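You operate a simulated robot arm through the tools that you are given. There is no shell and no other tool.

You are at the controls of a simulated two-armed robot. One attempt, no reset.

TASK
Pick up the putty tin with one hand, pass it to the other hand and put it in the collars bin. Set down upright: putty tin.

It is judged by the outcome, as a careful person would: the job done as asked, and still so three seconds after it is handed in. It fails if anything else is knocked over, pushed out of place, dropped, spilled or broken.

THE ROBOT
Two 7-joint arms with two-finger grippers on one trunk, on a base that moves. Base frame: it is fixed to the floor where the robot stands at the start and does not move with it; the origin is under the middle of the robot, x ahead of it, y to its left, z up. Readings come in mm, degrees, newtons and seconds.
The left shoulder is at the start at [41, 175, 1228], the right one opposite. Each reaches about 981 mm from its shoulder. Places, roughly: collars bin (20x24 cm) [-4540, -2360, 1380]; putty tin [-2750, 250, 1750]. Payload 2.94 kg a hand.
Tool frame (each hand has its own): the origin (TCP) lies between the finger pads and is the grasp point; the fingertips stand 30 mm ahead of it; z points along the fingers, y is the line along which they close. The gripper opens to 138 mm; its body begins 109 mm behind the TCP.
Orientation is that of the tool frame in the base frame, as a unit quaternion [w, x, y, z]. With the fingers straight down and closing along the base's y, the tool's x points along the base's -x, its y along +y and its z along -z.

THE INTERFACE
- The arms move only by the tool nudge_tool. It takes "left_series", "right_series" or both (then of equal length, played together; a hand with none holds still); each is text: rows parted by semicolons, each of 7 numbers parted by spaces: the shift along the base's x, y, z in mm, then the turn, a rotation vector about the base's x, y, z in degrees, then the finger opening in mm, from 0 to 138. In form: dx dy dz ax ay az claw; .... A call has 1 to 20 rows; each row shifts and turns the commanded pose from where the row before left it. Each row takes 0.2 s and may step no farther than 50 mm and 8.6 degrees from the row before; otherwise, or with a gripper value out of range, the whole call is refused. Where a pose cannot be reached the arm comes as near as it can. A force on the tool above 40 N (or 10 N above the force at the start of the call, whichever is more), or a blocked arm, ends the call early, and 0.2 s more pass. The fingers move at their own pace (about 45 mm/s each) and stop on an object; they squeeze with about 34 N. The grip force told is the motor's: it shows also when the fingers shut on nothing. Time passes only in rows, and 0.2 s behind the last, so rows that do not move let the fingers close. The reply holds the time, the measured pose of the TCP, the force on the tool along the base axes, the opening and the grip force, in the units named above and with some noise, with the torque about the TCP (base axes, N m) and any sound that the robot's microphone picked up.
- Cameras (640 x 400 px; columns grow to the right, rows downward): "scene" is now at [111.5, -4.6, 1715.6]; the picture's right is [-0.05, -1.00, 0.00], its down [-0.63, 0.03, -0.77] and it looks along [0.77, -0.04, -0.63] (base axes); focal length 296 px, centre (320, 200). "left" rides on the left gripper at [71, -19, -146] in its tool frame; the picture's right is [0.26, 0.97, 0.00], its down [-0.85, 0.23, -0.48] and it looks along [-0.46, 0.12, 0.88] (tool axes); focal length 280 px, centre (320, 200). "right" rides on the right gripper at [71, 19, -146] in its tool frame; the picture's right is [-0.26, 0.97, 0.00], its down [-0.85, -0.23, -0.48] and it looks along [-0.46, -0.13, 0.88] (tool axes); focal length 280 px, centre (320, 200). There is no depth. A picture from a camera that has moved, and an enlarged one, comes with that camera's place and axes in the base frame and with its lens.
- grab_frame(camera): a new picture of that camera. It takes no simulated time.
- lift_body(by): moves the trunk up (or, below 0, down) by that many mm; the arms and the scene camera ride with it, the base frame stays. It gives what a move gives, with no picture.
- base_move(legs): drives the robot by 1 to 6 legs, each [ahead, turn to the left] in mm and degrees, along the robot's own axes; the way and the turn of a leg run together, so that a leg with both is an arc; at most 1500 mm and 180 degrees a leg. The arms and the cameras ride along, it lands a little off, and it stops where it bumps. It gives what a move gives.
- aim_head(pan, tilt): turns the head with the scene camera to pan (to the left, within 120 degrees either way) and tilt (down, from -29 to 69), counted from straight ahead of the robot (the tilt from the chest, where the trunk bows). It gives what a move gives.
- enlarge(camera, box): a new picture of the part [left, top, right, bottom] of that camera's present view, enlarged. It takes no simulated time.
- hand_in(): hands the job in; it is judged then, once.

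Places have to be worked out from the pictures, the camera data and where the tool is seen. Open the grippers and draw the arms clear of the work before you hand the job in, unless the task says otherwise.

The tools are called after ">>>" as a command line: name --argument value ..., lists and objects as JSON in quotes. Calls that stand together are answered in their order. nudge_tool: Moves the arms, as the interface text tells. Its arguments: {"type":"object","properties":{"left_series":{"type":"string"},"right_series":{"type":"string"}},"required":[]} The other tools are called the same way: lift_body (by) moves the trunk up or down; base_move (legs) drives the base; aim_head (pan, tilt) turns the head that bears the scene camera; grab_frame (camera) takes a picture; enlarge (camera, box) takes an enlarged picture of a part of a camera's view; hand_in () hands the job in.

At the start:

```text
t: 0.0
left_tool_pos: [595.0, 246.6, 1188.9]
left_tool_rot: [-0.001, 0.0, 1.0, 0.001]
left_contact_force: [0.0, 0.4, -0.1]
left_moment: [0.05, 0.02, 0.01]
left_gripper_width: 138.0
left_gripper_force: 0.0
right_tool_pos: [516.0, -215.5, 1240.0]
right_tool_rot: [0.0, 0.0, 1.0, 0.0]
right_contact_force: [-0.5, -0.5, -0.3]
right_moment: [0.0, -0.01, 0.02]
right_gripper_width: 138.2
right_gripper_force: 0.0
trunk travel left (down, up): [-400.0, 334.0]
robot x, y, heading: [-0.4, 0.9, -0.1]
head pan, tilt (commanded): [-2.7, 39.2]
```

scene: 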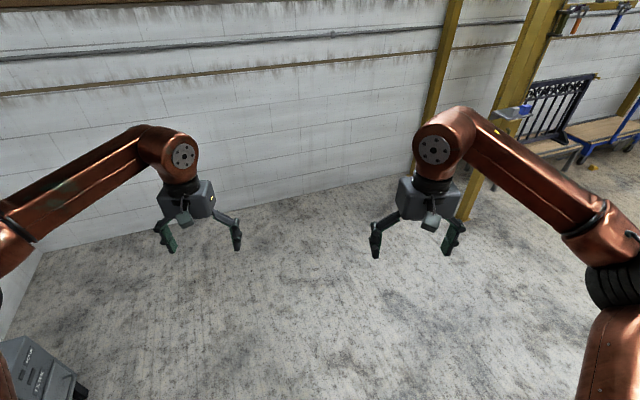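
right: 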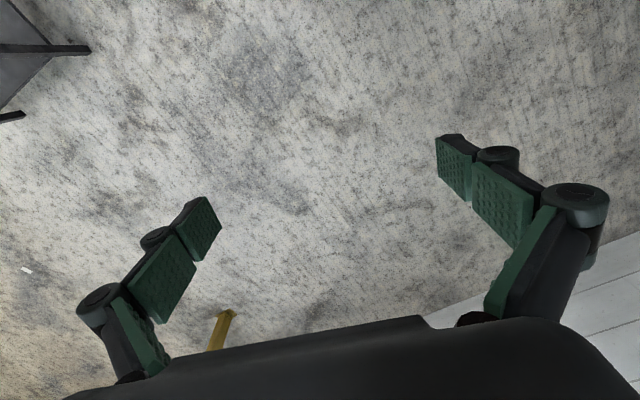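
left: 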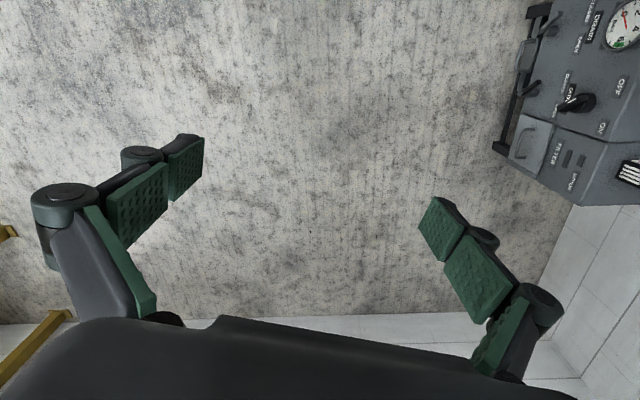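

The pictures show the wall ahead and floor; the tin and bin are behind the robot. I look around with the head first to see the surroundings.

>>> aim_head --pan 115 --tilt 10

>>> grab_frame --camera "scene"

>>> aim_head --pan -115 --tilt 10

>>> grab_frame --camera "scene"

```text
t: 2.0
left_tool_pos: [596.8, 246.5, 1187.8]
left_tool_rot: [0.0, -0.001, 1.0, -0.001]
left_contact_force: [-0.4, 0.3, -0.2]
left_moment: [-0.01, -0.02, 0.01]
left_gripper_width: 137.7
left_gripper_force: 0.0
right_tool_pos: [516.3, -214.0, 1239.2]
right_tool_rot: [0.0, 0.0, 1.0, 0.0]
right_contact_force: [0.6, -0.6, 0.1]
right_moment: [-0.01, 0.03, -0.01]
right_gripper_width: 138.2
right_gripper_force: 0.0
trunk travel left (down, up): [-400.0, 334.0]
robot x, y, heading: [2.4, -1.3, 0.0]
head pan, tilt (commanded): [115.0, 10.0]
```

```text
taken
camera scene: at [-13.1, 83.7, 1762.1], right [0.91, 0.42, 0.0], down [0.07, -0.16, -0.98], along [-0.42, 0.89, -0.17], focal length 296 px, centre (320, 200)
```

scene: 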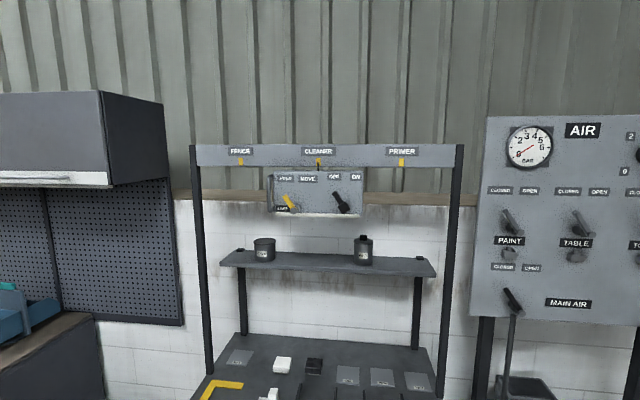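

```text
t: 5.2
left_tool_pos: [595.5, 245.8, 1188.3]
left_tool_rot: [0.0, 0.0, 1.0, -0.001]
left_contact_force: [0.7, 1.1, -0.4]
left_moment: [0.02, 0.01, 0.01]
left_gripper_width: 138.0
left_gripper_force: 0.0
right_tool_pos: [516.2, -215.3, 1240.2]
right_tool_rot: [0.0, 0.0, 1.0, 0.001]
right_contact_force: [0.3, 0.1, 0.0]
right_moment: [0.01, 0.01, 0.0]
right_gripper_width: 137.9
right_gripper_force: 0.1
trunk travel left (down, up): [-400.0, 334.0]
robot x, y, heading: [1.6, -2.8, -0.3]
head pan, tilt (commanded): [-115.0, 10.0]
```

```text
taken
camera scene: at [-13.2, -84.9, 1762.1], right [-0.91, 0.42, 0.0], down [0.07, 0.16, -0.98], along [-0.42, -0.89, -0.17], focal length 296 px, centre (320, 200)
```

scene: 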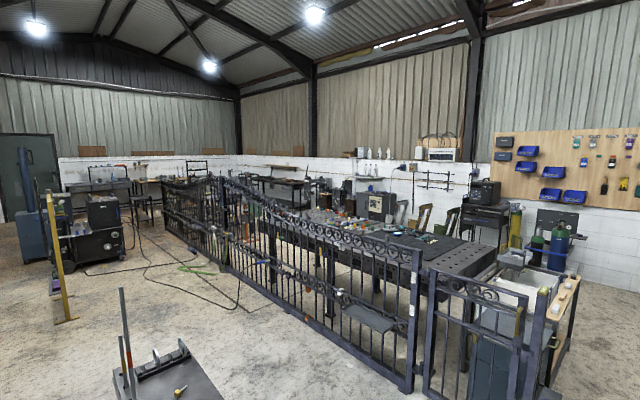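

The right-hand side shows a railing, a low platform roughly 1.3 m away, and a pegboard with blue bins far behind; the left shows a wall with racks. I look lower on both sides before turning around in place.

>>> aim_head --pan -100 --tilt 45

>>> grab_frame --camera "scene"

>>> aim_head --pan 100 --tilt 45

>>> grab_frame --camera "scene"

```text
t: 6.3
left_tool_pos: [596.6, 246.3, 1188.2]
left_tool_rot: [-0.001, -0.001, 1.0, 0.0]
left_contact_force: [0.7, -0.6, -0.8]
left_moment: [-0.01, 0.03, 0.0]
left_gripper_width: 137.8
left_gripper_force: 0.1
right_tool_pos: [516.9, -215.2, 1239.3]
right_tool_rot: [-0.001, 0.0, 1.0, 0.001]
right_contact_force: [0.1, -0.7, 0.5]
right_moment: [-0.01, 0.01, -0.02]
right_gripper_width: 138.2
right_gripper_force: 0.1
trunk travel left (down, up): [-400.0, 334.0]
robot x, y, heading: [-1.3, 0.5, 0.2]
head pan, tilt (commanded): [-100.0, 45.0]
```

```text
taken
camera scene: at [11.9, -80.7, 1707.2], right [-0.98, 0.17, 0.0], down [0.12, 0.7, -0.71], along [-0.12, -0.7, -0.71], focal length 296 px, centre (320, 200)
```

scene: 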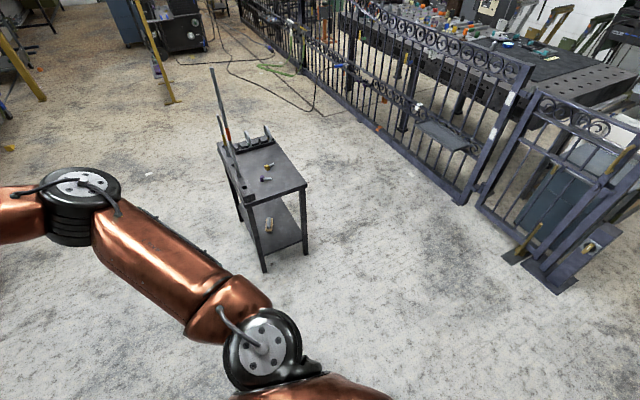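

```text
t: 9.2
left_tool_pos: [596.4, 245.1, 1187.4]
left_tool_rot: [0.0, -0.001, 1.0, 0.0]
left_contact_force: [-0.6, -0.5, 0.1]
left_moment: [0.01, 0.01, -0.01]
left_gripper_width: 138.1
left_gripper_force: 0.0
right_tool_pos: [517.3, -215.0, 1239.2]
right_tool_rot: [0.0, 0.0, 1.0, 0.001]
right_contact_force: [-1.0, 0.4, -0.2]
right_moment: [-0.02, 0.0, -0.04]
right_gripper_width: 138.1
right_gripper_force: 0.0
trunk travel left (down, up): [-400.0, 334.0]
robot x, y, heading: [0.9, 1.0, -0.2]
head pan, tilt (commanded): [100.0, 45.0]
```

```text
taken
camera scene: at [12.0, 79.5, 1707.2], right [0.98, 0.17, 0.0], down [0.12, -0.7, -0.71], along [-0.12, 0.7, -0.71], focal length 296 px, centre (320, 200)
```

scene: 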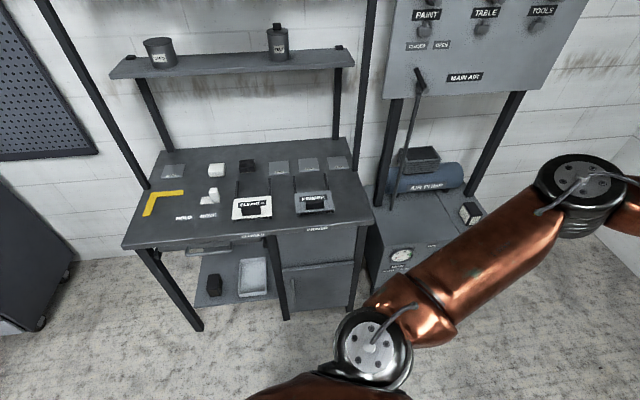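

The nearest table on the right stands about 1.2 m away and the left bench starts at about y 620, so turning clockwise in place is clear. I turn 90° to the right first and aim the head ahead.

>>> base_move --legs '[[0, -90]]'

>>> aim_head --pan -85 --tilt 15

>>> grab_frame --camera "scene"

>>> aim_head --pan -85 --tilt 45

>>> grab_frame --camera "scene"

```text
t: 13.4
left_tool_pos: [242.7, -596.7, 1188.7]
left_tool_rot: [0.0, 0.709, 0.706, 0.0]
left_contact_force: [0.0, 0.5, -0.3]
left_moment: [0.01, 0.01, -0.03]
left_gripper_width: 138.1
left_gripper_force: 0.0
right_tool_pos: [-216.0, -516.1, 1238.8]
right_tool_rot: [0.001, 0.709, 0.705, 0.0]
right_contact_force: [0.7, 0.1, 0.1]
right_moment: [0.0, -0.05, 0.02]
right_gripper_width: 138.1
right_gripper_force: 0.0
trunk travel left (down, up): [-400.0, 334.0]
robot x, y, heading: [1.1, 2.0, -90.3]
head pan, tilt (commanded): [100.0, 45.0]
```

```text
t: 16.2
left_tool_pos: [243.3, -598.1, 1188.4]
left_tool_rot: [0.0, 0.708, 0.706, 0.0]
left_contact_force: [-0.2, -0.3, 0.0]
left_moment: [-0.01, -0.02, 0.05]
left_gripper_width: 138.0
left_gripper_force: 0.1
right_tool_pos: [-216.9, -515.4, 1239.2]
right_tool_rot: [0.0, 0.709, 0.705, 0.0]
right_contact_force: [-0.5, -1.4, -0.4]
right_moment: [0.04, -0.01, -0.04]
right_gripper_width: 138.0
right_gripper_force: 0.0
trunk travel left (down, up): [-400.0, 334.0]
robot x, y, heading: [-0.6, -2.0, -90.4]
head pan, tilt (commanded): [-85.0, 15.0]
```

```text
taken
camera scene: at [-91.9, -33.3, 1754.0], right [-0.08, 1.0, 0.0], down [0.26, 0.02, -0.97], along [-0.96, -0.08, -0.26], focal length 296 px, centre (320, 200)
```

scene: 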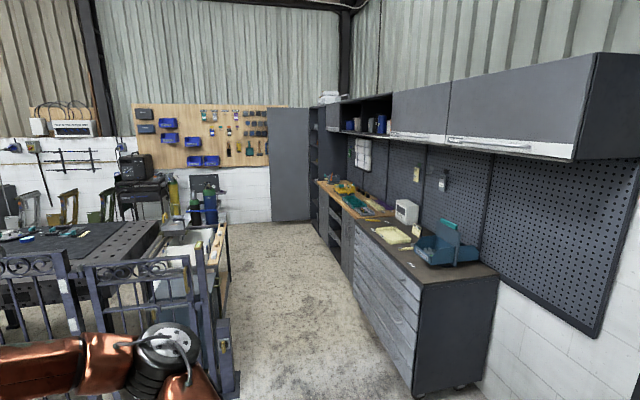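

```text
t: 17.1
left_tool_pos: [242.3, -597.8, 1188.2]
left_tool_rot: [0.0, 0.708, 0.706, 0.0]
left_contact_force: [-0.2, -0.2, -0.7]
left_moment: [0.01, -0.03, 0.02]
left_gripper_width: 138.2
left_gripper_force: 0.1
right_tool_pos: [-217.6, -514.7, 1238.9]
right_tool_rot: [0.001, 0.709, 0.705, 0.0]
right_contact_force: [0.0, 0.0, -0.1]
right_moment: [-0.02, 0.0, -0.02]
right_gripper_width: 138.1
right_gripper_force: 0.0
trunk travel left (down, up): [-400.0, 334.0]
robot x, y, heading: [-2.5, 2.8, -90.2]
head pan, tilt (commanded): [-85.0, 45.0]
```

```text
taken
camera scene: at [-79.9, -32.2, 1707.2], right [-0.08, 1.0, 0.0], down [0.7, 0.06, -0.71], along [-0.71, -0.06, -0.71], focal length 296 px, centre (320, 200)
```

scene: 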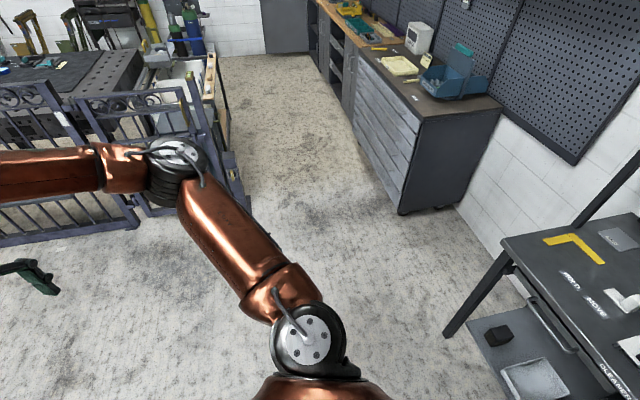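

A corridor leads to −x between the railing and the drawer bench; the tin should be in the open shelf of the wall cupboard near pixel (378,120), and the bin among the blue bins on the pegboard. I aim the head there and enlarge both.

>>> aim_head --pan -90 --tilt 5

>>> grab_frame --camera "scene"

>>> enlarge --camera "scene" --box '[300, 130, 420, 205]'

>>> enlarge --camera "scene" --box '[110, 140, 310, 265]'

```text
t: 18.2
left_tool_pos: [243.4, -598.3, 1186.7]
left_tool_rot: [0.0, 0.709, 0.705, 0.0]
left_contact_force: [-0.5, 0.5, -0.1]
left_moment: [-0.01, 0.0, 0.04]
left_gripper_width: 137.9
left_gripper_force: 0.1
right_tool_pos: [-217.8, -514.8, 1238.8]
right_tool_rot: [0.001, 0.709, 0.705, 0.0]
right_contact_force: [1.2, 0.0, 0.7]
right_moment: [-0.05, 0.01, 0.01]
right_gripper_width: 137.8
right_gripper_force: 0.2
trunk travel left (down, up): [-400.0, 334.0]
robot x, y, heading: [-0.9, 4.2, -90.5]
head pan, tilt (commanded): [-90.0, 5.0]
```

```text
taken
camera scene: at [-90.7, -25.1, 1770.1], right [0.0, 1.0, 0.0], down [0.09, 0.0, -1.0], along [-1.0, 0.0, -0.09], focal length 296 px, centre (320, 200)
```

scene: 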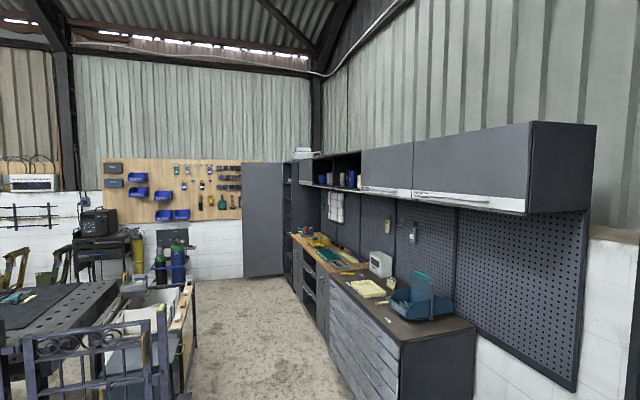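

```text
5.33 times, centred on (360, 168) of scene
camera zoom: at [-90.7, -25.1, 1770.1], right [0.0, 1.0, 0.0], down [0.09, 0.0, -1.0], along [-1.0, 0.0, -0.09], focal length 1577 px, centre (107, 373)
```

zoom: 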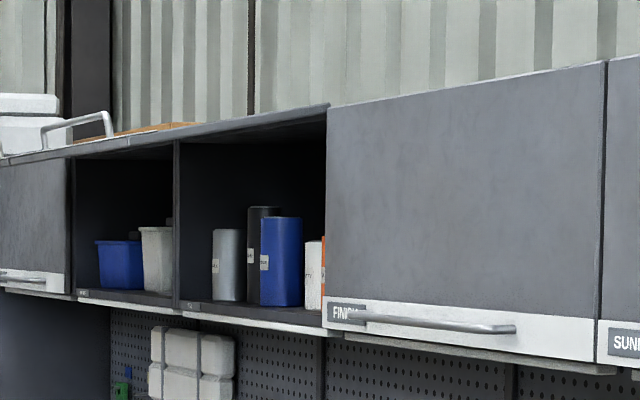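

```text
3.20 times, centred on (210, 202) of scene
camera zoom: at [-90.7, -25.1, 1770.1], right [0.0, 1.0, 0.0], down [0.09, 0.0, -1.0], along [-1.0, 0.0, -0.09], focal length 946 px, centre (672, 192)
```

zoom: 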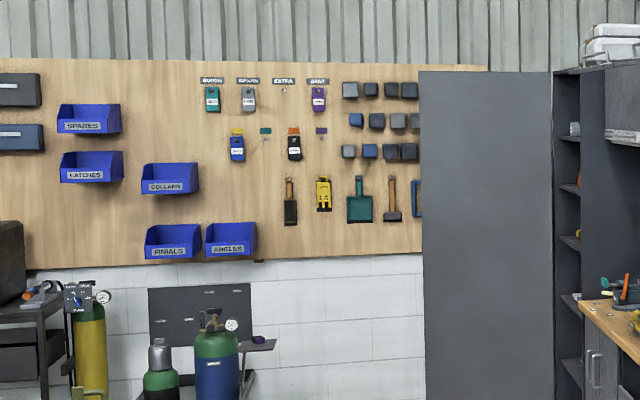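

The putty tin is among several cans in the open shelf and the "COLLARS" bin hangs on the pegboard; the room is rotated by roughly 15–23° to the base frame. I turn another 70° to face along the corridor and look again.

>>> base_move --legs '[[0, -70]]'

>>> aim_head --pan 0 --tilt 25

>>> grab_frame --camera "scene"

```text
t: 21.6
left_tool_pos: [-473.8, -436.2, 1187.5]
left_tool_rot: [0.0, 0.984, 0.176, 0.0]
left_contact_force: [0.0, 0.3, -0.6]
left_moment: [0.0, 0.0, 0.02]
left_gripper_width: 138.0
left_gripper_force: 0.1
right_tool_pos: [-559.8, 23.1, 1239.0]
right_tool_rot: [0.001, 0.984, 0.176, 0.0]
right_contact_force: [0.0, 0.3, 0.6]
right_moment: [0.0, 0.01, 0.01]
right_gripper_width: 138.1
right_gripper_force: 0.0
trunk travel left (down, up): [-400.0, 334.0]
robot x, y, heading: [-2.7, 0.7, -159.6]
head pan, tilt (commanded): [-90.0, 5.0]
```

```text
t: 23.3
left_tool_pos: [-474.2, -436.7, 1187.9]
left_tool_rot: [0.0, 0.984, 0.177, 0.0]
left_contact_force: [-0.1, 0.8, -0.4]
left_moment: [-0.01, -0.01, 0.01]
left_gripper_width: 138.1
left_gripper_force: 0.0
right_tool_pos: [-559.1, 22.4, 1239.4]
right_tool_rot: [0.001, 0.984, 0.177, -0.001]
right_contact_force: [-0.3, 0.1, -0.4]
right_moment: [0.01, -0.01, 0.0]
right_gripper_width: 138.0
right_gripper_force: 0.0
trunk travel left (down, up): [-400.0, 334.0]
robot x, y, heading: [1.0, 2.0, -159.9]
head pan, tilt (commanded): [0.0, 25.0]
```

```text
taken
camera scene: at [-108.5, -41.1, 1737.7], right [-0.35, 0.94, 0.0], down [0.4, 0.15, -0.91], along [-0.85, -0.31, -0.42], focal length 296 px, centre (320, 200)
```

scene: 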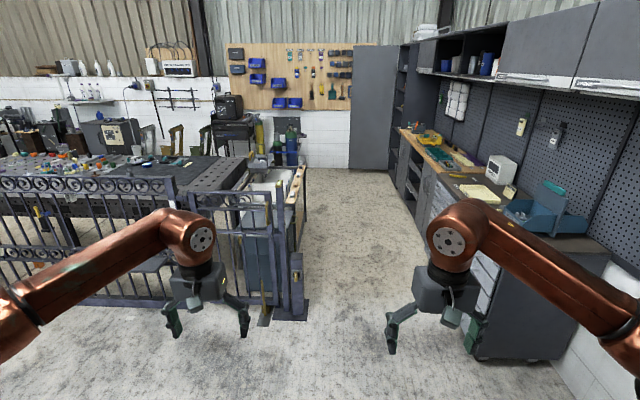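

The pegboard looks square-on at heading −160°, so the room axis runs along that heading; the corridor is about 1.13 m wide between gate post (about [-1626,-714]) and bench corner (about [-1705,470]). I head 16° to the right for 1.5 m to come to its middle.

>>> base_move --legs '[[0, -16], [1500, 0], [0, 16]]'

>>> grab_frame --camera "scene"

```text
t: 32.6
left_tool_pos: [-1967.8, -565.7, 1187.3]
left_tool_rot: [-0.001, 0.983, 0.184, 0.0]
left_contact_force: [0.8, 0.1, 0.4]
left_moment: [0.02, -0.01, 0.02]
left_gripper_width: 137.8
left_gripper_force: 0.0
right_tool_pos: [-2059.4, -107.7, 1239.1]
right_tool_rot: [0.0, 0.983, 0.184, 0.001]
right_contact_force: [-0.2, 0.4, 0.6]
right_moment: [0.04, 0.01, -0.02]
right_gripper_width: 138.0
right_gripper_force: 0.0
trunk travel left (down, up): [-400.0, 334.0]
robot x, y, heading: [-1498.3, -124.6, -158.9]
head pan, tilt (commanded): [0.0, 25.0]
```

```text
taken
camera scene: at [-1608.2, -165.0, 1737.7], right [-0.36, 0.93, 0.0], down [0.39, 0.15, -0.91], along [-0.84, -0.33, -0.42], focal length 296 px, centre (320, 200)
```

scene: 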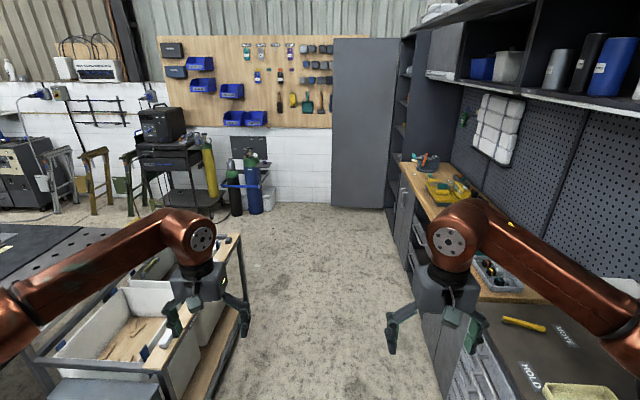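

I'm now in the corridor; the open shelf with cans is to my right ahead. I turn the head toward it and enlarge the labels.

>>> aim_head --pan -45 --tilt 5

>>> grab_frame --camera "scene"

>>> enlarge --camera "scene" --box '[200, 100, 420, 238]'

```text
t: 33.7
left_tool_pos: [-1968.1, -567.2, 1187.7]
left_tool_rot: [0.0, 0.983, 0.184, -0.001]
left_contact_force: [0.8, 0.2, 0.4]
left_moment: [0.03, 0.0, -0.03]
left_gripper_width: 138.3
left_gripper_force: 0.0
right_tool_pos: [-2059.8, -107.2, 1238.3]
right_tool_rot: [0.001, 0.983, 0.184, 0.001]
right_contact_force: [-0.2, 0.4, -0.2]
right_moment: [0.0, -0.01, 0.0]
right_gripper_width: 138.2
right_gripper_force: 0.1
trunk travel left (down, up): [-400.0, 334.0]
robot x, y, heading: [-1500.7, -122.2, -158.8]
head pan, tilt (commanded): [-45.0, 5.0]
```

```text
taken
camera scene: at [-1606.4, -94.7, 1770.1], right [0.4, 0.92, 0.0], down [0.08, -0.04, -1.0], along [-0.91, 0.4, -0.09], focal length 296 px, centre (320, 200)
```

scene: 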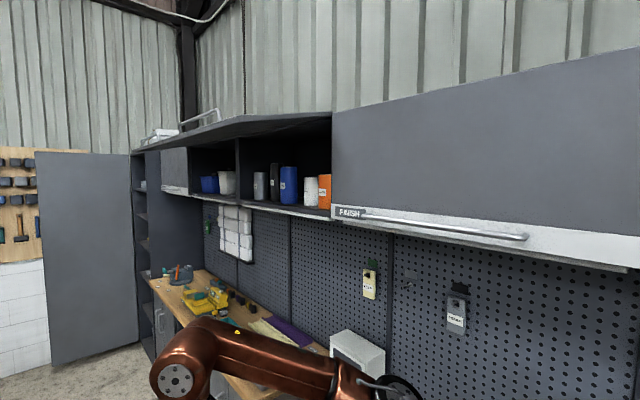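

```text
2.90 times, centred on (310, 169) of scene
camera zoom: at [-1606.4, -94.7, 1770.1], right [0.4, 0.92, 0.0], down [0.08, -0.04, -1.0], along [-0.91, 0.4, -0.09], focal length 857 px, centre (349, 290)
```

zoom: 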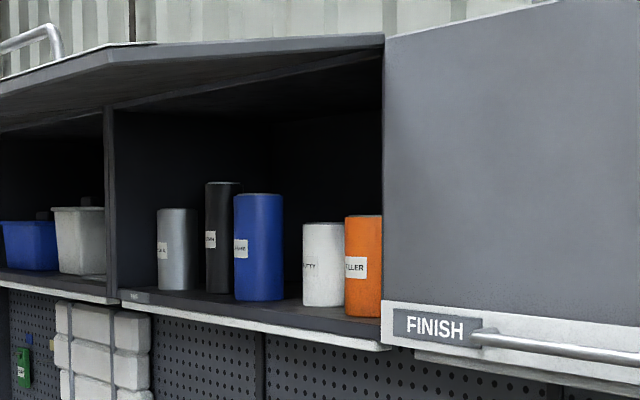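

The white "PUTTY" tin is visible next to the orange filler, by my ray at roughly [-2700, 350, 1700], about 58 mm wide and 115 mm high. I drive 900 mm on, drifting a little right to the corridor middle, and look again for triangulation.

>>> base_move --legs '[[0, -6], [800, 0]]'

>>> aim_head --pan -80 --tilt 5

>>> grab_frame --camera "scene"

>>> aim_head --pan -80 --tilt 50

>>> grab_frame --camera "scene"

>>> aim_head --pan 80 --tilt 50

>>> grab_frame --camera "scene"

```text
t: 38.5
left_tool_pos: [-2786.0, -725.5, 1187.4]
left_tool_rot: [0.0, 0.991, 0.133, 0.001]
left_contact_force: [0.0, -0.2, -0.7]
left_moment: [0.01, -0.01, 0.0]
left_gripper_width: 138.1
left_gripper_force: 0.1
right_tool_pos: [-2828.4, -259.5, 1239.4]
right_tool_rot: [0.001, 0.991, 0.131, 0.001]
right_contact_force: [-0.2, 0.2, -0.4]
right_moment: [0.02, 0.02, -0.02]
right_gripper_width: 138.1
right_gripper_force: 0.1
trunk travel left (down, up): [-400.0, 334.0]
robot x, y, heading: [-2276.6, -333.0, -164.6]
head pan, tilt (commanded): [-45.0, 5.0]
```

```text
t: 39.5
left_tool_pos: [-2786.1, -724.3, 1187.7]
left_tool_rot: [-0.001, 0.991, 0.132, 0.0]
left_contact_force: [0.0, 0.1, -0.4]
left_moment: [0.02, -0.02, -0.02]
left_gripper_width: 138.0
left_gripper_force: 0.0
right_tool_pos: [-2828.1, -260.2, 1238.8]
right_tool_rot: [0.001, 0.991, 0.132, 0.001]
right_contact_force: [0.0, 0.3, -0.5]
right_moment: [0.01, 0.0, -0.01]
right_gripper_width: 137.9
right_gripper_force: 0.0
trunk travel left (down, up): [-400.0, 334.0]
robot x, y, heading: [-2272.5, -335.5, -164.7]
head pan, tilt (commanded): [-80.0, 5.0]
```

```text
taken
camera scene: at [-2336.0, -255.4, 1770.2], right [0.9, 0.43, 0.0], down [0.04, -0.08, -1.0], along [-0.42, 0.9, -0.09], focal length 296 px, centre (320, 200)
```

scene: 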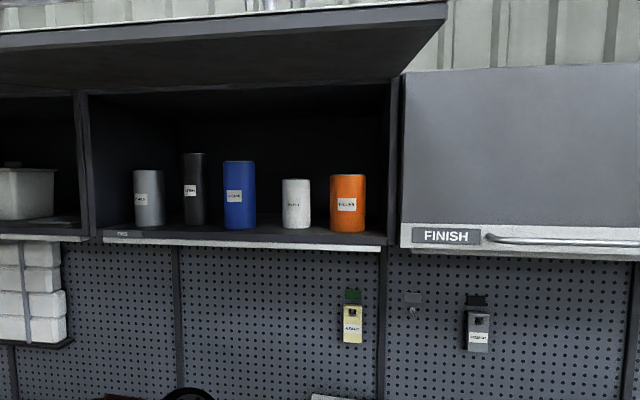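

```text
t: 40.6
left_tool_pos: [-2784.4, -724.8, 1187.8]
left_tool_rot: [0.0, 0.991, 0.133, 0.0]
left_contact_force: [-0.5, -0.7, 0.8]
left_moment: [0.01, 0.02, 0.01]
left_gripper_width: 137.7
left_gripper_force: 0.0
right_tool_pos: [-2827.8, -258.8, 1238.3]
right_tool_rot: [0.0, 0.991, 0.132, 0.001]
right_contact_force: [0.6, 0.2, 0.2]
right_moment: [0.01, 0.01, -0.02]
right_gripper_width: 138.0
right_gripper_force: 0.0
trunk travel left (down, up): [-400.0, 334.0]
robot x, y, heading: [-2275.1, -332.0, -164.7]
head pan, tilt (commanded): [-80.0, 50.0]
```

```text
taken
camera scene: at [-2329.4, -268.7, 1700.3], right [0.91, 0.43, 0.0], down [0.33, -0.69, -0.64], along [-0.27, 0.58, -0.77], focal length 296 px, centre (320, 200)
```

scene: 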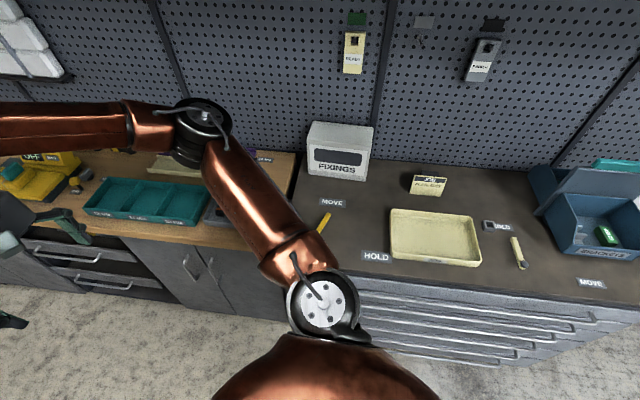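

```text
t: 43.1
left_tool_pos: [-2786.5, -724.6, 1187.8]
left_tool_rot: [0.0, 0.991, 0.132, 0.0]
left_contact_force: [-0.2, -0.2, -0.1]
left_moment: [-0.02, 0.02, -0.01]
left_gripper_width: 137.7
left_gripper_force: 0.1
right_tool_pos: [-2827.9, -259.7, 1239.0]
right_tool_rot: [0.001, 0.991, 0.131, 0.0]
right_contact_force: [0.3, -0.6, 0.2]
right_moment: [0.02, -0.02, 0.01]
right_gripper_width: 137.9
right_gripper_force: 0.1
trunk travel left (down, up): [-400.0, 334.0]
robot x, y, heading: [-2274.1, -334.7, -164.9]
head pan, tilt (commanded): [80.0, 50.0]
```

```text
taken
camera scene: at [-2289.8, -415.1, 1700.2], right [-1.0, -0.09, 0.0], down [-0.07, 0.76, -0.64], along [0.06, -0.64, -0.77], focal length 296 px, centre (320, 200)
```

scene: 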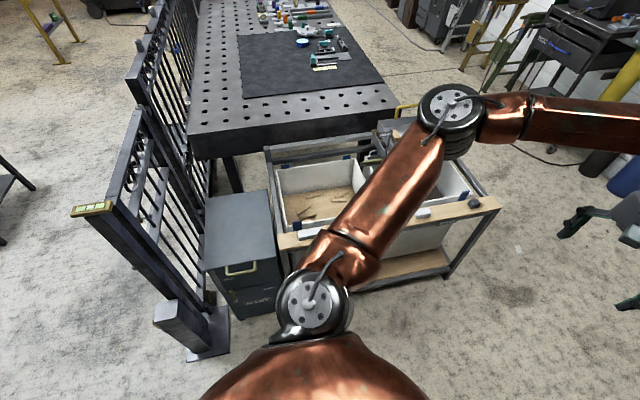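

Triangulating from the two views puts the putty tin's centre at about [-2679, 340, 1703], ~62 mm wide, 112 mm tall, standing on a shelf at z≈1647 about 150 mm inside the cupboard; neighbours are ~45–60 mm away. Bench items top out near 1040–1140, so I turn 85° right to face the cupboard with the grippers at z≈1190+.

>>> base_move --legs '[[0, -85]]'

>>> aim_head --pan 0 --tilt 10

>>> grab_frame --camera "scene"

```text
t: 47.1
left_tool_pos: [-2714.9, 138.9, 1187.3]
left_tool_rot: [-0.001, 0.823, -0.568, 0.0]
left_contact_force: [0.5, 0.2, 0.4]
left_moment: [0.01, -0.01, 0.0]
left_gripper_width: 138.0
left_gripper_force: 0.1
right_tool_pos: [-2257.0, 227.3, 1239.9]
right_tool_rot: [0.001, 0.823, -0.568, -0.001]
right_contact_force: [0.1, -0.7, -0.7]
right_moment: [0.01, 0.04, 0.0]
right_gripper_width: 138.2
right_gripper_force: 0.1
trunk travel left (down, up): [-400.0, 334.0]
robot x, y, heading: [-2274.2, -330.2, 111.0]
head pan, tilt (commanded): [80.0, 50.0]
```

```text
t: 48.6
left_tool_pos: [-2715.0, 138.5, 1187.5]
left_tool_rot: [-0.001, 0.823, -0.568, 0.0]
left_contact_force: [0.2, 0.6, 0.6]
left_moment: [0.05, -0.01, 0.02]
left_gripper_width: 137.9
left_gripper_force: 0.0
right_tool_pos: [-2257.1, 226.3, 1239.1]
right_tool_rot: [0.001, 0.823, -0.568, -0.001]
right_contact_force: [-1.5, 0.5, 1.1]
right_moment: [0.02, 0.01, -0.01]
right_gripper_width: 138.1
right_gripper_force: 0.0
trunk travel left (down, up): [-400.0, 334.0]
robot x, y, heading: [-2279.3, -332.0, 110.7]
head pan, tilt (commanded): [0.0, 10.0]
```

```text
taken
camera scene: at [-2314.6, -221.7, 1762.0], right [0.93, 0.36, 0.0], down [0.06, -0.16, -0.98], along [-0.35, 0.92, -0.17], focal length 296 px, centre (320, 200)
```

scene: 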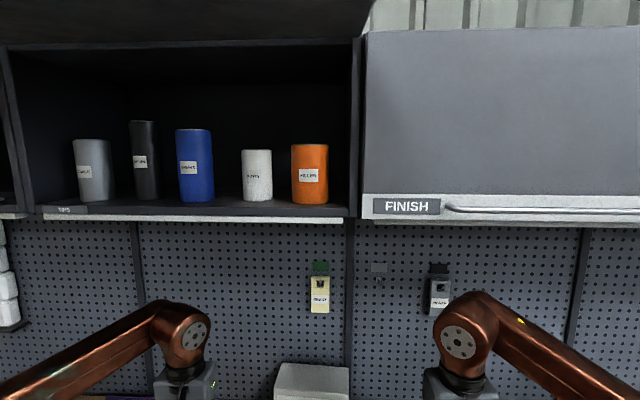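

Facing the cupboard now; a third ray confirms the tin at about [-2677, 339, 1703], 768 mm ahead and 137 mm left of the robot's centre, so the left hand will pick it. I enlarge the view to measure the tin, neighbours and shelf edge exactly.

>>> enlarge --camera "scene" --box '[160, 100, 360, 225]'

>>> aim_head --pan 0 --tilt -20

>>> grab_frame --camera "scene"

```text
3.20 times, centred on (260, 162) of scene
camera zoom: at [-2314.6, -221.7, 1762.0], right [0.93, 0.36, 0.0], down [0.06, -0.16, -0.98], along [-0.35, 0.92, -0.17], focal length 946 px, centre (512, 320)
```

zoom: 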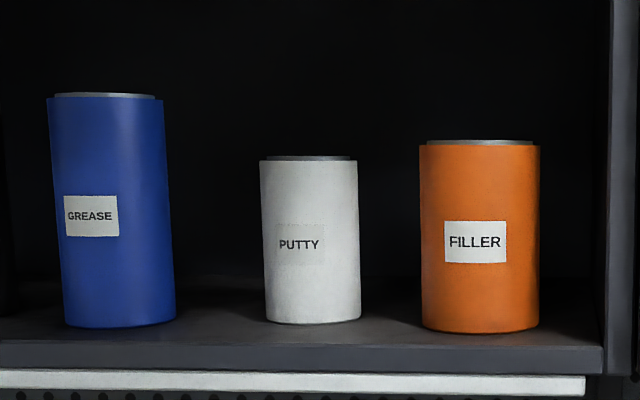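

```text
t: 49.6
left_tool_pos: [-2715.1, 138.9, 1187.9]
left_tool_rot: [0.0, 0.824, -0.567, 0.001]
left_contact_force: [-0.6, -0.3, -0.5]
left_moment: [0.02, -0.02, -0.02]
left_gripper_width: 138.1
left_gripper_force: 0.2
right_tool_pos: [-2256.7, 227.4, 1239.1]
right_tool_rot: [0.001, 0.823, -0.568, 0.0]
right_contact_force: [0.7, 0.0, 0.6]
right_moment: [0.01, 0.02, 0.0]
right_gripper_width: 138.0
right_gripper_force: 0.1
trunk travel left (down, up): [-400.0, 334.0]
robot x, y, heading: [-2273.1, -330.5, 110.9]
head pan, tilt (commanded): [0.0, -20.0]
```

```text
taken
camera scene: at [-2308.6, -237.5, 1807.3], right [0.93, 0.35, 0.0], down [-0.12, 0.32, -0.94], along [-0.33, 0.88, 0.34], focal length 296 px, centre (320, 200)
```

scene: 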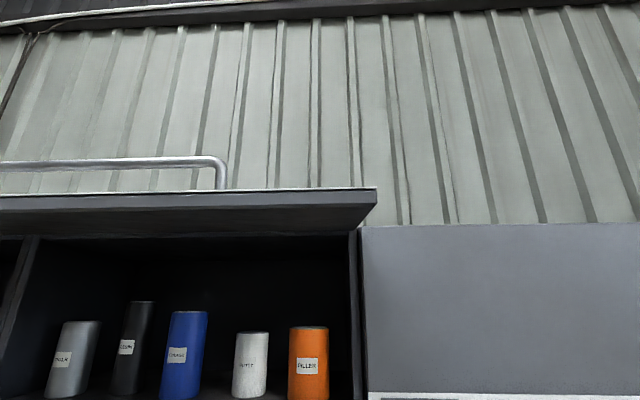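

The lid of the cupboard is folded up at z≈1930 and the tin (≈66 mm wide) has the orange filler ~42 mm to its right and the blue can ~62 mm to its left. I need to know how bulky the fingers are at a narrower opening, so I close the left gripper to 80 mm in place and look.

>>> nudge_tool --left_series "0 0 0 0 0 0 80; 0 0 0 0 0 0 80; 0 0 0 0 0 0 80; 0 0 0 0 0 0 80; 0 0 0 0 0 0 80"

>>> grab_frame --camera "left"

>>> aim_head --pan 20 --tilt 40

>>> grab_frame --camera "scene"

```text
t: 50.8
left_tool_pos: [-2715.1, 138.7, 1187.8]
left_tool_rot: [0.0, 0.824, -0.567, 0.0]
left_contact_force: [0.1, -0.4, 0.0]
left_moment: [-0.04, -0.01, 0.03]
left_gripper_width: 79.8
left_gripper_force: 0.2
right_tool_pos: [-2256.3, 227.5, 1238.9]
right_tool_rot: [0.001, 0.823, -0.568, 0.0]
right_contact_force: [-0.1, 0.4, -0.3]
right_moment: [0.0, 0.03, -0.02]
right_gripper_width: 138.0
right_gripper_force: 0.1
trunk travel left (down, up): [-400.0, 334.0]
robot x, y, heading: [-2272.0, -328.8, 110.9]
head pan, tilt (commanded): [0.0, -20.0]
```

```text
taken
camera left: at [-2672.3, 80.6, 1334.0], right [-0.81, -0.59, 0.0], down [-0.52, 0.71, 0.48], along [-0.28, 0.38, -0.88], focal length 280 px, centre (320, 200)
```

left: 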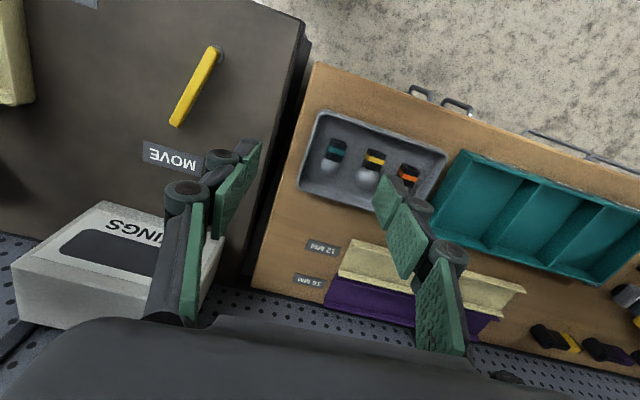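

```text
t: 52.1
left_tool_pos: [-2716.5, 138.8, 1188.0]
left_tool_rot: [-0.001, 0.823, -0.568, 0.0]
left_contact_force: [0.3, 0.2, -0.1]
left_moment: [0.01, 0.02, -0.02]
left_gripper_width: 80.2
left_gripper_force: 0.1
right_tool_pos: [-2255.9, 227.0, 1238.6]
right_tool_rot: [0.001, 0.823, -0.568, -0.001]
right_contact_force: [0.2, -0.2, -0.4]
right_moment: [0.02, 0.02, 0.0]
right_gripper_width: 138.0
right_gripper_force: 0.1
trunk travel left (down, up): [-400.0, 334.0]
robot x, y, heading: [-2278.0, -330.0, 110.8]
head pan, tilt (commanded): [20.0, 40.0]
```

```text
taken
camera scene: at [-2337.1, -244.2, 1714.5], right [0.76, 0.65, 0.0], down [0.42, -0.49, -0.77], along [-0.5, 0.58, -0.64], focal length 296 px, centre (320, 200)
```

scene: 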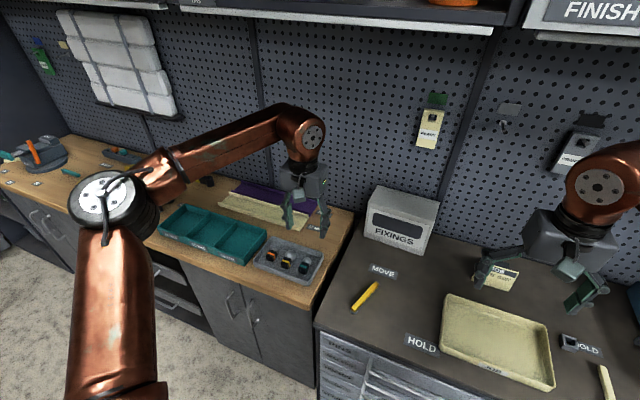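

At 80 mm opening each finger is only ~28–30 mm thick, so an opening of about 84 mm fits between the neighbours. I first draw both hands back from the cupboard (left with a −4° yaw so it will point along the shelf normal), then I'll raise the trunk.

>>> nudge_tool --left_series "16 -42 0 0 0 -0.95 84; 16 -42 0 0 0 -0.95 84; 16 -42 0 0 0 -0.95 84; 16 -42 0 0 0 -0.95 84; 0 0 0 0 0 0 84" --right_series "12 -32 0 0 0 0 138; 12 -32 0 0 0 0 138; 12 -32 0 0 0 0 138; 12 -32 0 0 0 0 138; 0 0 0 0 0 0 138"

>>> lift_body --by 200

>>> aim_head --pan 10 --tilt 30

>>> grab_frame --camera "scene"

```text
t: 53.3
left_tool_pos: [-2652.0, -27.1, 1185.9]
left_tool_rot: [0.0, 0.804, -0.595, 0.0]
left_contact_force: [0.1, 0.3, 0.1]
left_moment: [-0.04, -0.01, -0.03]
left_gripper_width: 84.1
left_gripper_force: 0.0
right_tool_pos: [-2208.2, 100.3, 1240.3]
right_tool_rot: [0.001, 0.823, -0.568, 0.0]
right_contact_force: [-0.8, -0.2, -0.5]
right_moment: [-0.04, -0.02, 0.01]
right_gripper_width: 137.7
right_gripper_force: 0.0
trunk travel left (down, up): [-400.0, 334.0]
robot x, y, heading: [-2275.3, -331.8, 110.9]
head pan, tilt (commanded): [20.0, 40.0]
```

```text
t: 55.5
left_tool_pos: [-2651.8, -27.6, 1385.9]
left_tool_rot: [0.0, 0.804, -0.595, 0.0]
left_contact_force: [0.5, -0.4, 1.1]
left_moment: [0.01, -0.02, 0.01]
left_gripper_width: 84.1
left_gripper_force: 0.0
right_tool_pos: [-2207.0, 99.2, 1438.7]
right_tool_rot: [0.001, 0.823, -0.568, 0.0]
right_contact_force: [-0.1, 0.3, 0.1]
right_moment: [-0.01, 0.0, 0.01]
right_gripper_width: 138.0
right_gripper_force: 0.0
trunk travel left (down, up): [-600.0, 134.0]
robot x, y, heading: [-2272.5, -330.7, 110.9]
head pan, tilt (commanded): [20.0, 40.0]
```

```text
t: 56.2
left_tool_pos: [-2651.5, -28.9, 1388.0]
left_tool_rot: [0.0, 0.804, -0.595, 0.0]
left_contact_force: [0.3, 0.3, -0.2]
left_moment: [-0.02, -0.02, 0.0]
left_gripper_width: 84.2
left_gripper_force: 0.1
right_tool_pos: [-2208.3, 99.5, 1439.9]
right_tool_rot: [0.0, 0.823, -0.568, 0.0]
right_contact_force: [0.2, -0.4, -0.1]
right_moment: [0.01, 0.01, 0.0]
right_gripper_width: 137.9
right_gripper_force: 0.1
trunk travel left (down, up): [-600.0, 134.0]
robot x, y, heading: [-2274.6, -332.6, 110.9]
head pan, tilt (commanded): [10.0, 30.0]
```

```text
taken
camera scene: at [-2313.4, -269.4, 1929.5], right [0.86, 0.51, 0.0], down [0.26, -0.43, -0.87], along [-0.44, 0.74, -0.5], focal length 296 px, centre (320, 200)
```

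scene: 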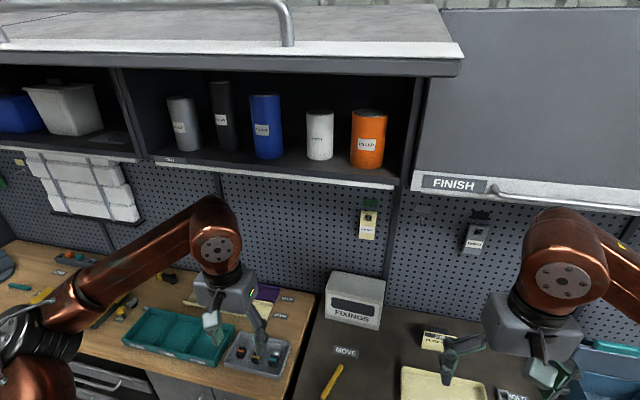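

The trunk is up and the lid's underside is at about z 1890, so I'll approach with the fingers only ~22° below horizontal. I now raise the left hand to z≈1690, pitch it up 68° and shift it 80 mm right onto the tin's line, still about 350 mm short of it.

>>> nudge_tool --left_series "9.6 2.9 38 8.129 2.485 0 84; 9.6 2.9 38 8.129 2.485 0 84; 9.6 2.9 38 8.129 2.485 0 84; 9.6 2.9 38 8.129 2.485 0 84; 9.6 2.9 38 8.129 2.485 0 84; 9.6 2.9 38 8.129 2.485 0 84; 9.6 2.9 38 8.129 2.485 0 84; 9.6 2.9 38 8.129 2.485 0 84; 0 0 0 0 0 0 84; 0 0 0 0 0 0 84"

>>> grab_frame --camera "scene"

>>> grab_frame --camera "left"

```text
t: 58.4
left_tool_pos: [-2574.6, -4.9, 1691.2]
left_tool_rot: [-0.334, 0.666, -0.492, -0.45]
left_contact_force: [0.3, 0.4, -0.4]
left_moment: [0.04, 0.0, -0.01]
left_gripper_width: 84.1
left_gripper_force: 0.1
right_tool_pos: [-2207.4, 100.0, 1438.9]
right_tool_rot: [0.001, 0.823, -0.568, -0.001]
right_contact_force: [0.6, -0.5, -0.6]
right_moment: [0.0, -0.03, -0.01]
right_gripper_width: 138.3
right_gripper_force: 0.1
trunk travel left (down, up): [-600.0, 134.0]
robot x, y, heading: [-2275.9, -331.5, 110.7]
head pan, tilt (commanded): [10.0, 30.0]
```

```text
taken
camera scene: at [-2313.1, -269.5, 1929.5], right [0.86, 0.51, 0.0], down [0.26, -0.43, -0.87], along [-0.44, 0.74, -0.5], focal length 296 px, centre (320, 200)
```

scene: 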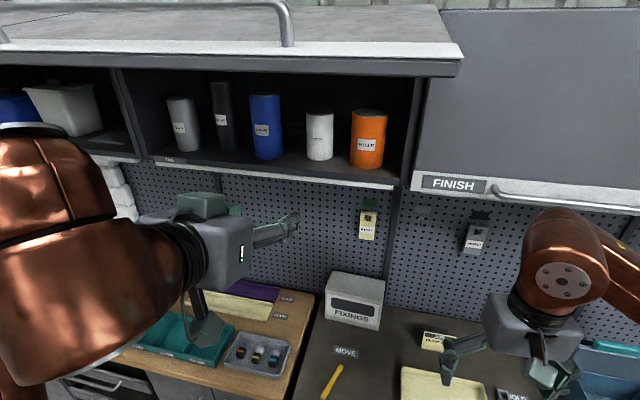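

```text
taken
camera left: at [-2509.3, -153.9, 1681.1], right [-0.89, -0.38, -0.24], down [-0.19, -0.19, 0.96], along [-0.41, 0.91, 0.1], focal length 280 px, centre (320, 200)
```

left: 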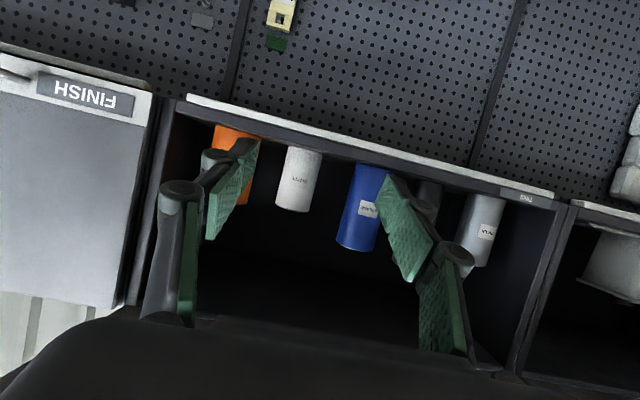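

The left hand is level with the tin, pointing along the shelf normal at ~22° down (its camera image is upside down). I enlarge the left camera's view of the tin to refine the lateral alignment.

>>> enlarge --camera "left" --box '[200, 110, 400, 235]'

>>> enlarge --camera "scene" --box '[230, 70, 430, 195]'

```text
3.20 times, centred on (300, 172) of left
camera zoom: at [-2509.3, -153.9, 1681.1], right [-0.89, -0.38, -0.24], down [-0.19, -0.19, 0.96], along [-0.41, 0.91, 0.1], focal length 897 px, centre (384, 288)
```

zoom: 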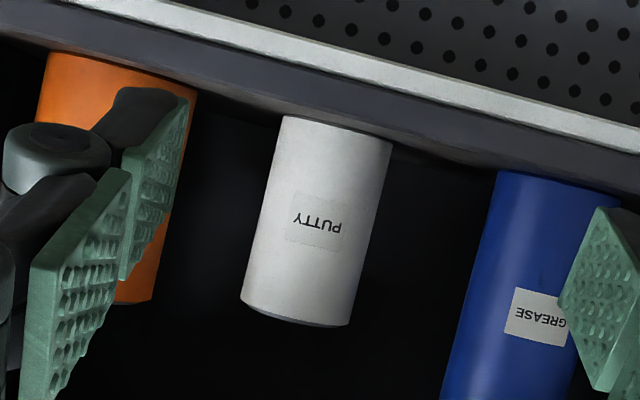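

```text
3.20 times, centred on (330, 132) of scene
camera zoom: at [-2313.1, -269.5, 1929.5], right [0.86, 0.51, 0.0], down [0.26, -0.43, -0.87], along [-0.44, 0.74, -0.5], focal length 946 px, centre (288, 416)
```

zoom: 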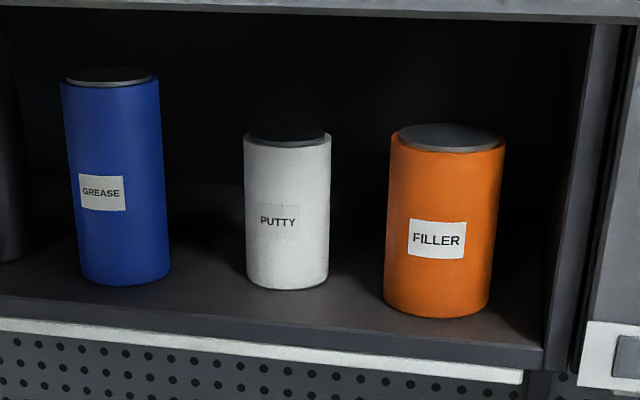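

The refined tin position is about [-2677.5, 340.5, 1703] with the shelf at ≈1649, and the hand's midline passes ~3 mm left of its centre, as wanted. I move 200 mm forward along the shelf normal, opening to 88 mm, and check again.

>>> nudge_tool --left_series "-11.7 38.25 0 0 0 0 88; -11.7 38.25 0 0 0 0 88; -11.7 38.25 0 0 0 0 88; -11.7 38.25 0 0 0 0 88; -11.7 38.25 0 0 0 0 88; 0 0 0 0 0 0 88; 0 0 0 0 0 0 88"

>>> grab_frame --camera "left"

>>> grab_frame --camera "scene"

```text
t: 60.0
left_tool_pos: [-2634.3, 186.3, 1690.5]
left_tool_rot: [-0.333, 0.666, -0.493, -0.449]
left_contact_force: [-0.2, 0.2, 1.4]
left_moment: [-0.01, 0.0, 0.02]
left_gripper_width: 88.1
left_gripper_force: 0.1
right_tool_pos: [-2209.3, 99.4, 1440.3]
right_tool_rot: [0.002, 0.823, -0.568, 0.0]
right_contact_force: [-0.8, 0.5, 0.5]
right_moment: [-0.05, -0.05, 0.01]
right_gripper_width: 138.0
right_gripper_force: 0.0
trunk travel left (down, up): [-600.0, 134.0]
robot x, y, heading: [-2273.6, -328.3, 110.9]
head pan, tilt (commanded): [10.0, 30.0]
```

```text
taken
camera left: at [-2568.4, 38.8, 1680.5], right [-0.89, -0.38, -0.24], down [-0.19, -0.19, 0.96], along [-0.41, 0.91, 0.1], focal length 280 px, centre (320, 200)
```

left: 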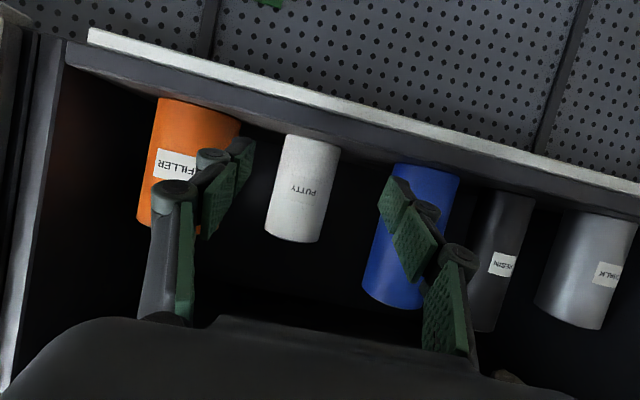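

```text
taken
camera scene: at [-2313.5, -268.9, 1929.5], right [0.86, 0.51, 0.0], down [0.26, -0.43, -0.87], along [-0.44, 0.74, -0.5], focal length 296 px, centre (320, 200)
```

scene: 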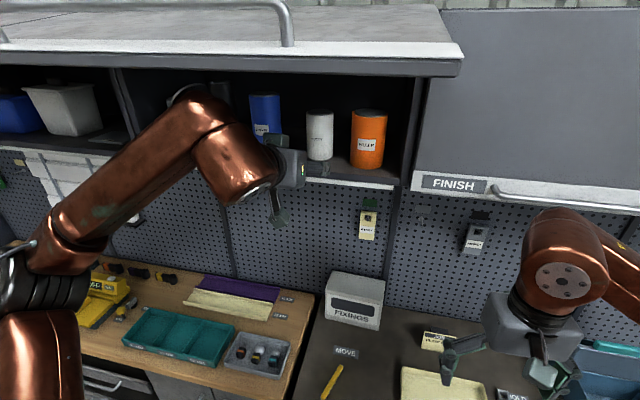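

The hand is 160 mm short of the tin and well aligned between filler and grease. The wrist link rides high near the lid, so I enlarge the scene view to judge its clearance before going further in.

>>> enlarge --camera "scene" --box '[0, 60, 340, 272]'

>>> aim_head --pan 40 --tilt 20

>>> grab_frame --camera "scene"

```text
1.88 times, centred on (170, 166) of scene
camera zoom: at [-2313.5, -268.9, 1929.5], right [0.86, 0.51, 0.0], down [0.26, -0.43, -0.87], along [-0.44, 0.74, -0.5], focal length 556 px, centre (602, 264)
```

zoom: 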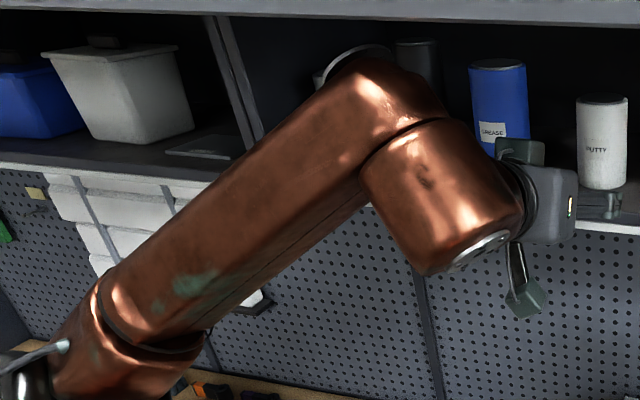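

```text
t: 60.9
left_tool_pos: [-2636.1, 187.0, 1690.7]
left_tool_rot: [-0.334, 0.666, -0.494, -0.449]
left_contact_force: [0.3, 0.3, -0.2]
left_moment: [-0.01, -0.01, -0.02]
left_gripper_width: 88.0
left_gripper_force: 0.1
right_tool_pos: [-2208.7, 98.9, 1438.9]
right_tool_rot: [0.0, 0.823, -0.568, -0.001]
right_contact_force: [0.8, 0.3, -0.3]
right_moment: [-0.02, -0.02, -0.02]
right_gripper_width: 138.2
right_gripper_force: 0.1
trunk travel left (down, up): [-600.0, 134.0]
robot x, y, heading: [-2276.9, -328.7, 110.9]
head pan, tilt (commanded): [40.0, 20.0]
```

```text
taken
camera scene: at [-2348.1, -301.7, 1945.6], right [0.49, 0.87, 0.0], down [0.3, -0.17, -0.94], along [-0.82, 0.46, -0.34], focal length 296 px, centre (320, 200)
```

scene: 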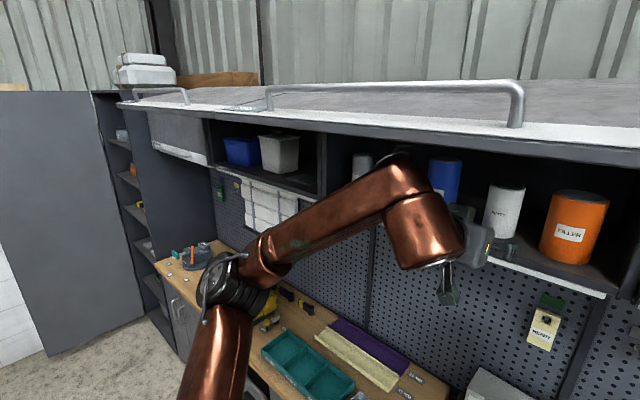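

The wrist knuckle is about 130 mm behind, 100 mm left and 125 mm above the TCP, so it should stop short of the grease can and under the lid as the arm straightens. I advance 80 mm and re-check from both cameras.

>>> nudge_tool --left_series "-11.7 38.25 0 0 0 0 88; -11.7 38.25 0 0 0 0 88; 0 0 0 0 0 0 88"

>>> grab_frame --camera "scene"

>>> grab_frame --camera "left"

```text
t: 61.7
left_tool_pos: [-2657.2, 262.2, 1692.8]
left_tool_rot: [-0.333, 0.666, -0.492, -0.45]
left_contact_force: [0.2, 0.1, -0.9]
left_moment: [0.02, 0.01, 0.0]
left_gripper_width: 87.9
left_gripper_force: 0.1
right_tool_pos: [-2208.4, 99.5, 1439.6]
right_tool_rot: [0.001, 0.824, -0.567, -0.001]
right_contact_force: [1.2, -0.4, -0.2]
right_moment: [0.04, -0.01, 0.0]
right_gripper_width: 137.8
right_gripper_force: 0.1
trunk travel left (down, up): [-600.0, 134.0]
robot x, y, heading: [-2274.6, -329.1, 110.8]
head pan, tilt (commanded): [40.0, 20.0]
```

```text
taken
camera scene: at [-2348.1, -303.6, 1945.7], right [0.49, 0.87, 0.0], down [0.3, -0.17, -0.94], along [-0.82, 0.46, -0.34], focal length 296 px, centre (320, 200)
```

scene: 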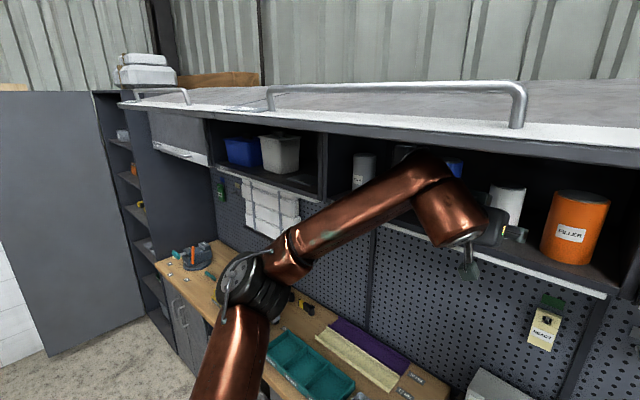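

```text
taken
camera left: at [-2591.5, 113.2, 1681.6], right [-0.89, -0.37, -0.24], down [-0.19, -0.19, 0.96], along [-0.41, 0.91, 0.1], focal length 280 px, centre (320, 200)
```

left: 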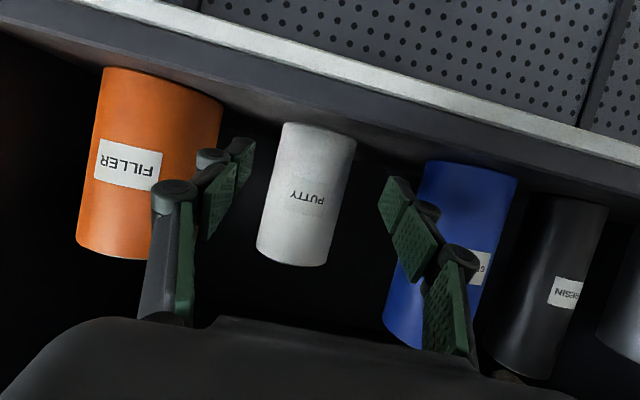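

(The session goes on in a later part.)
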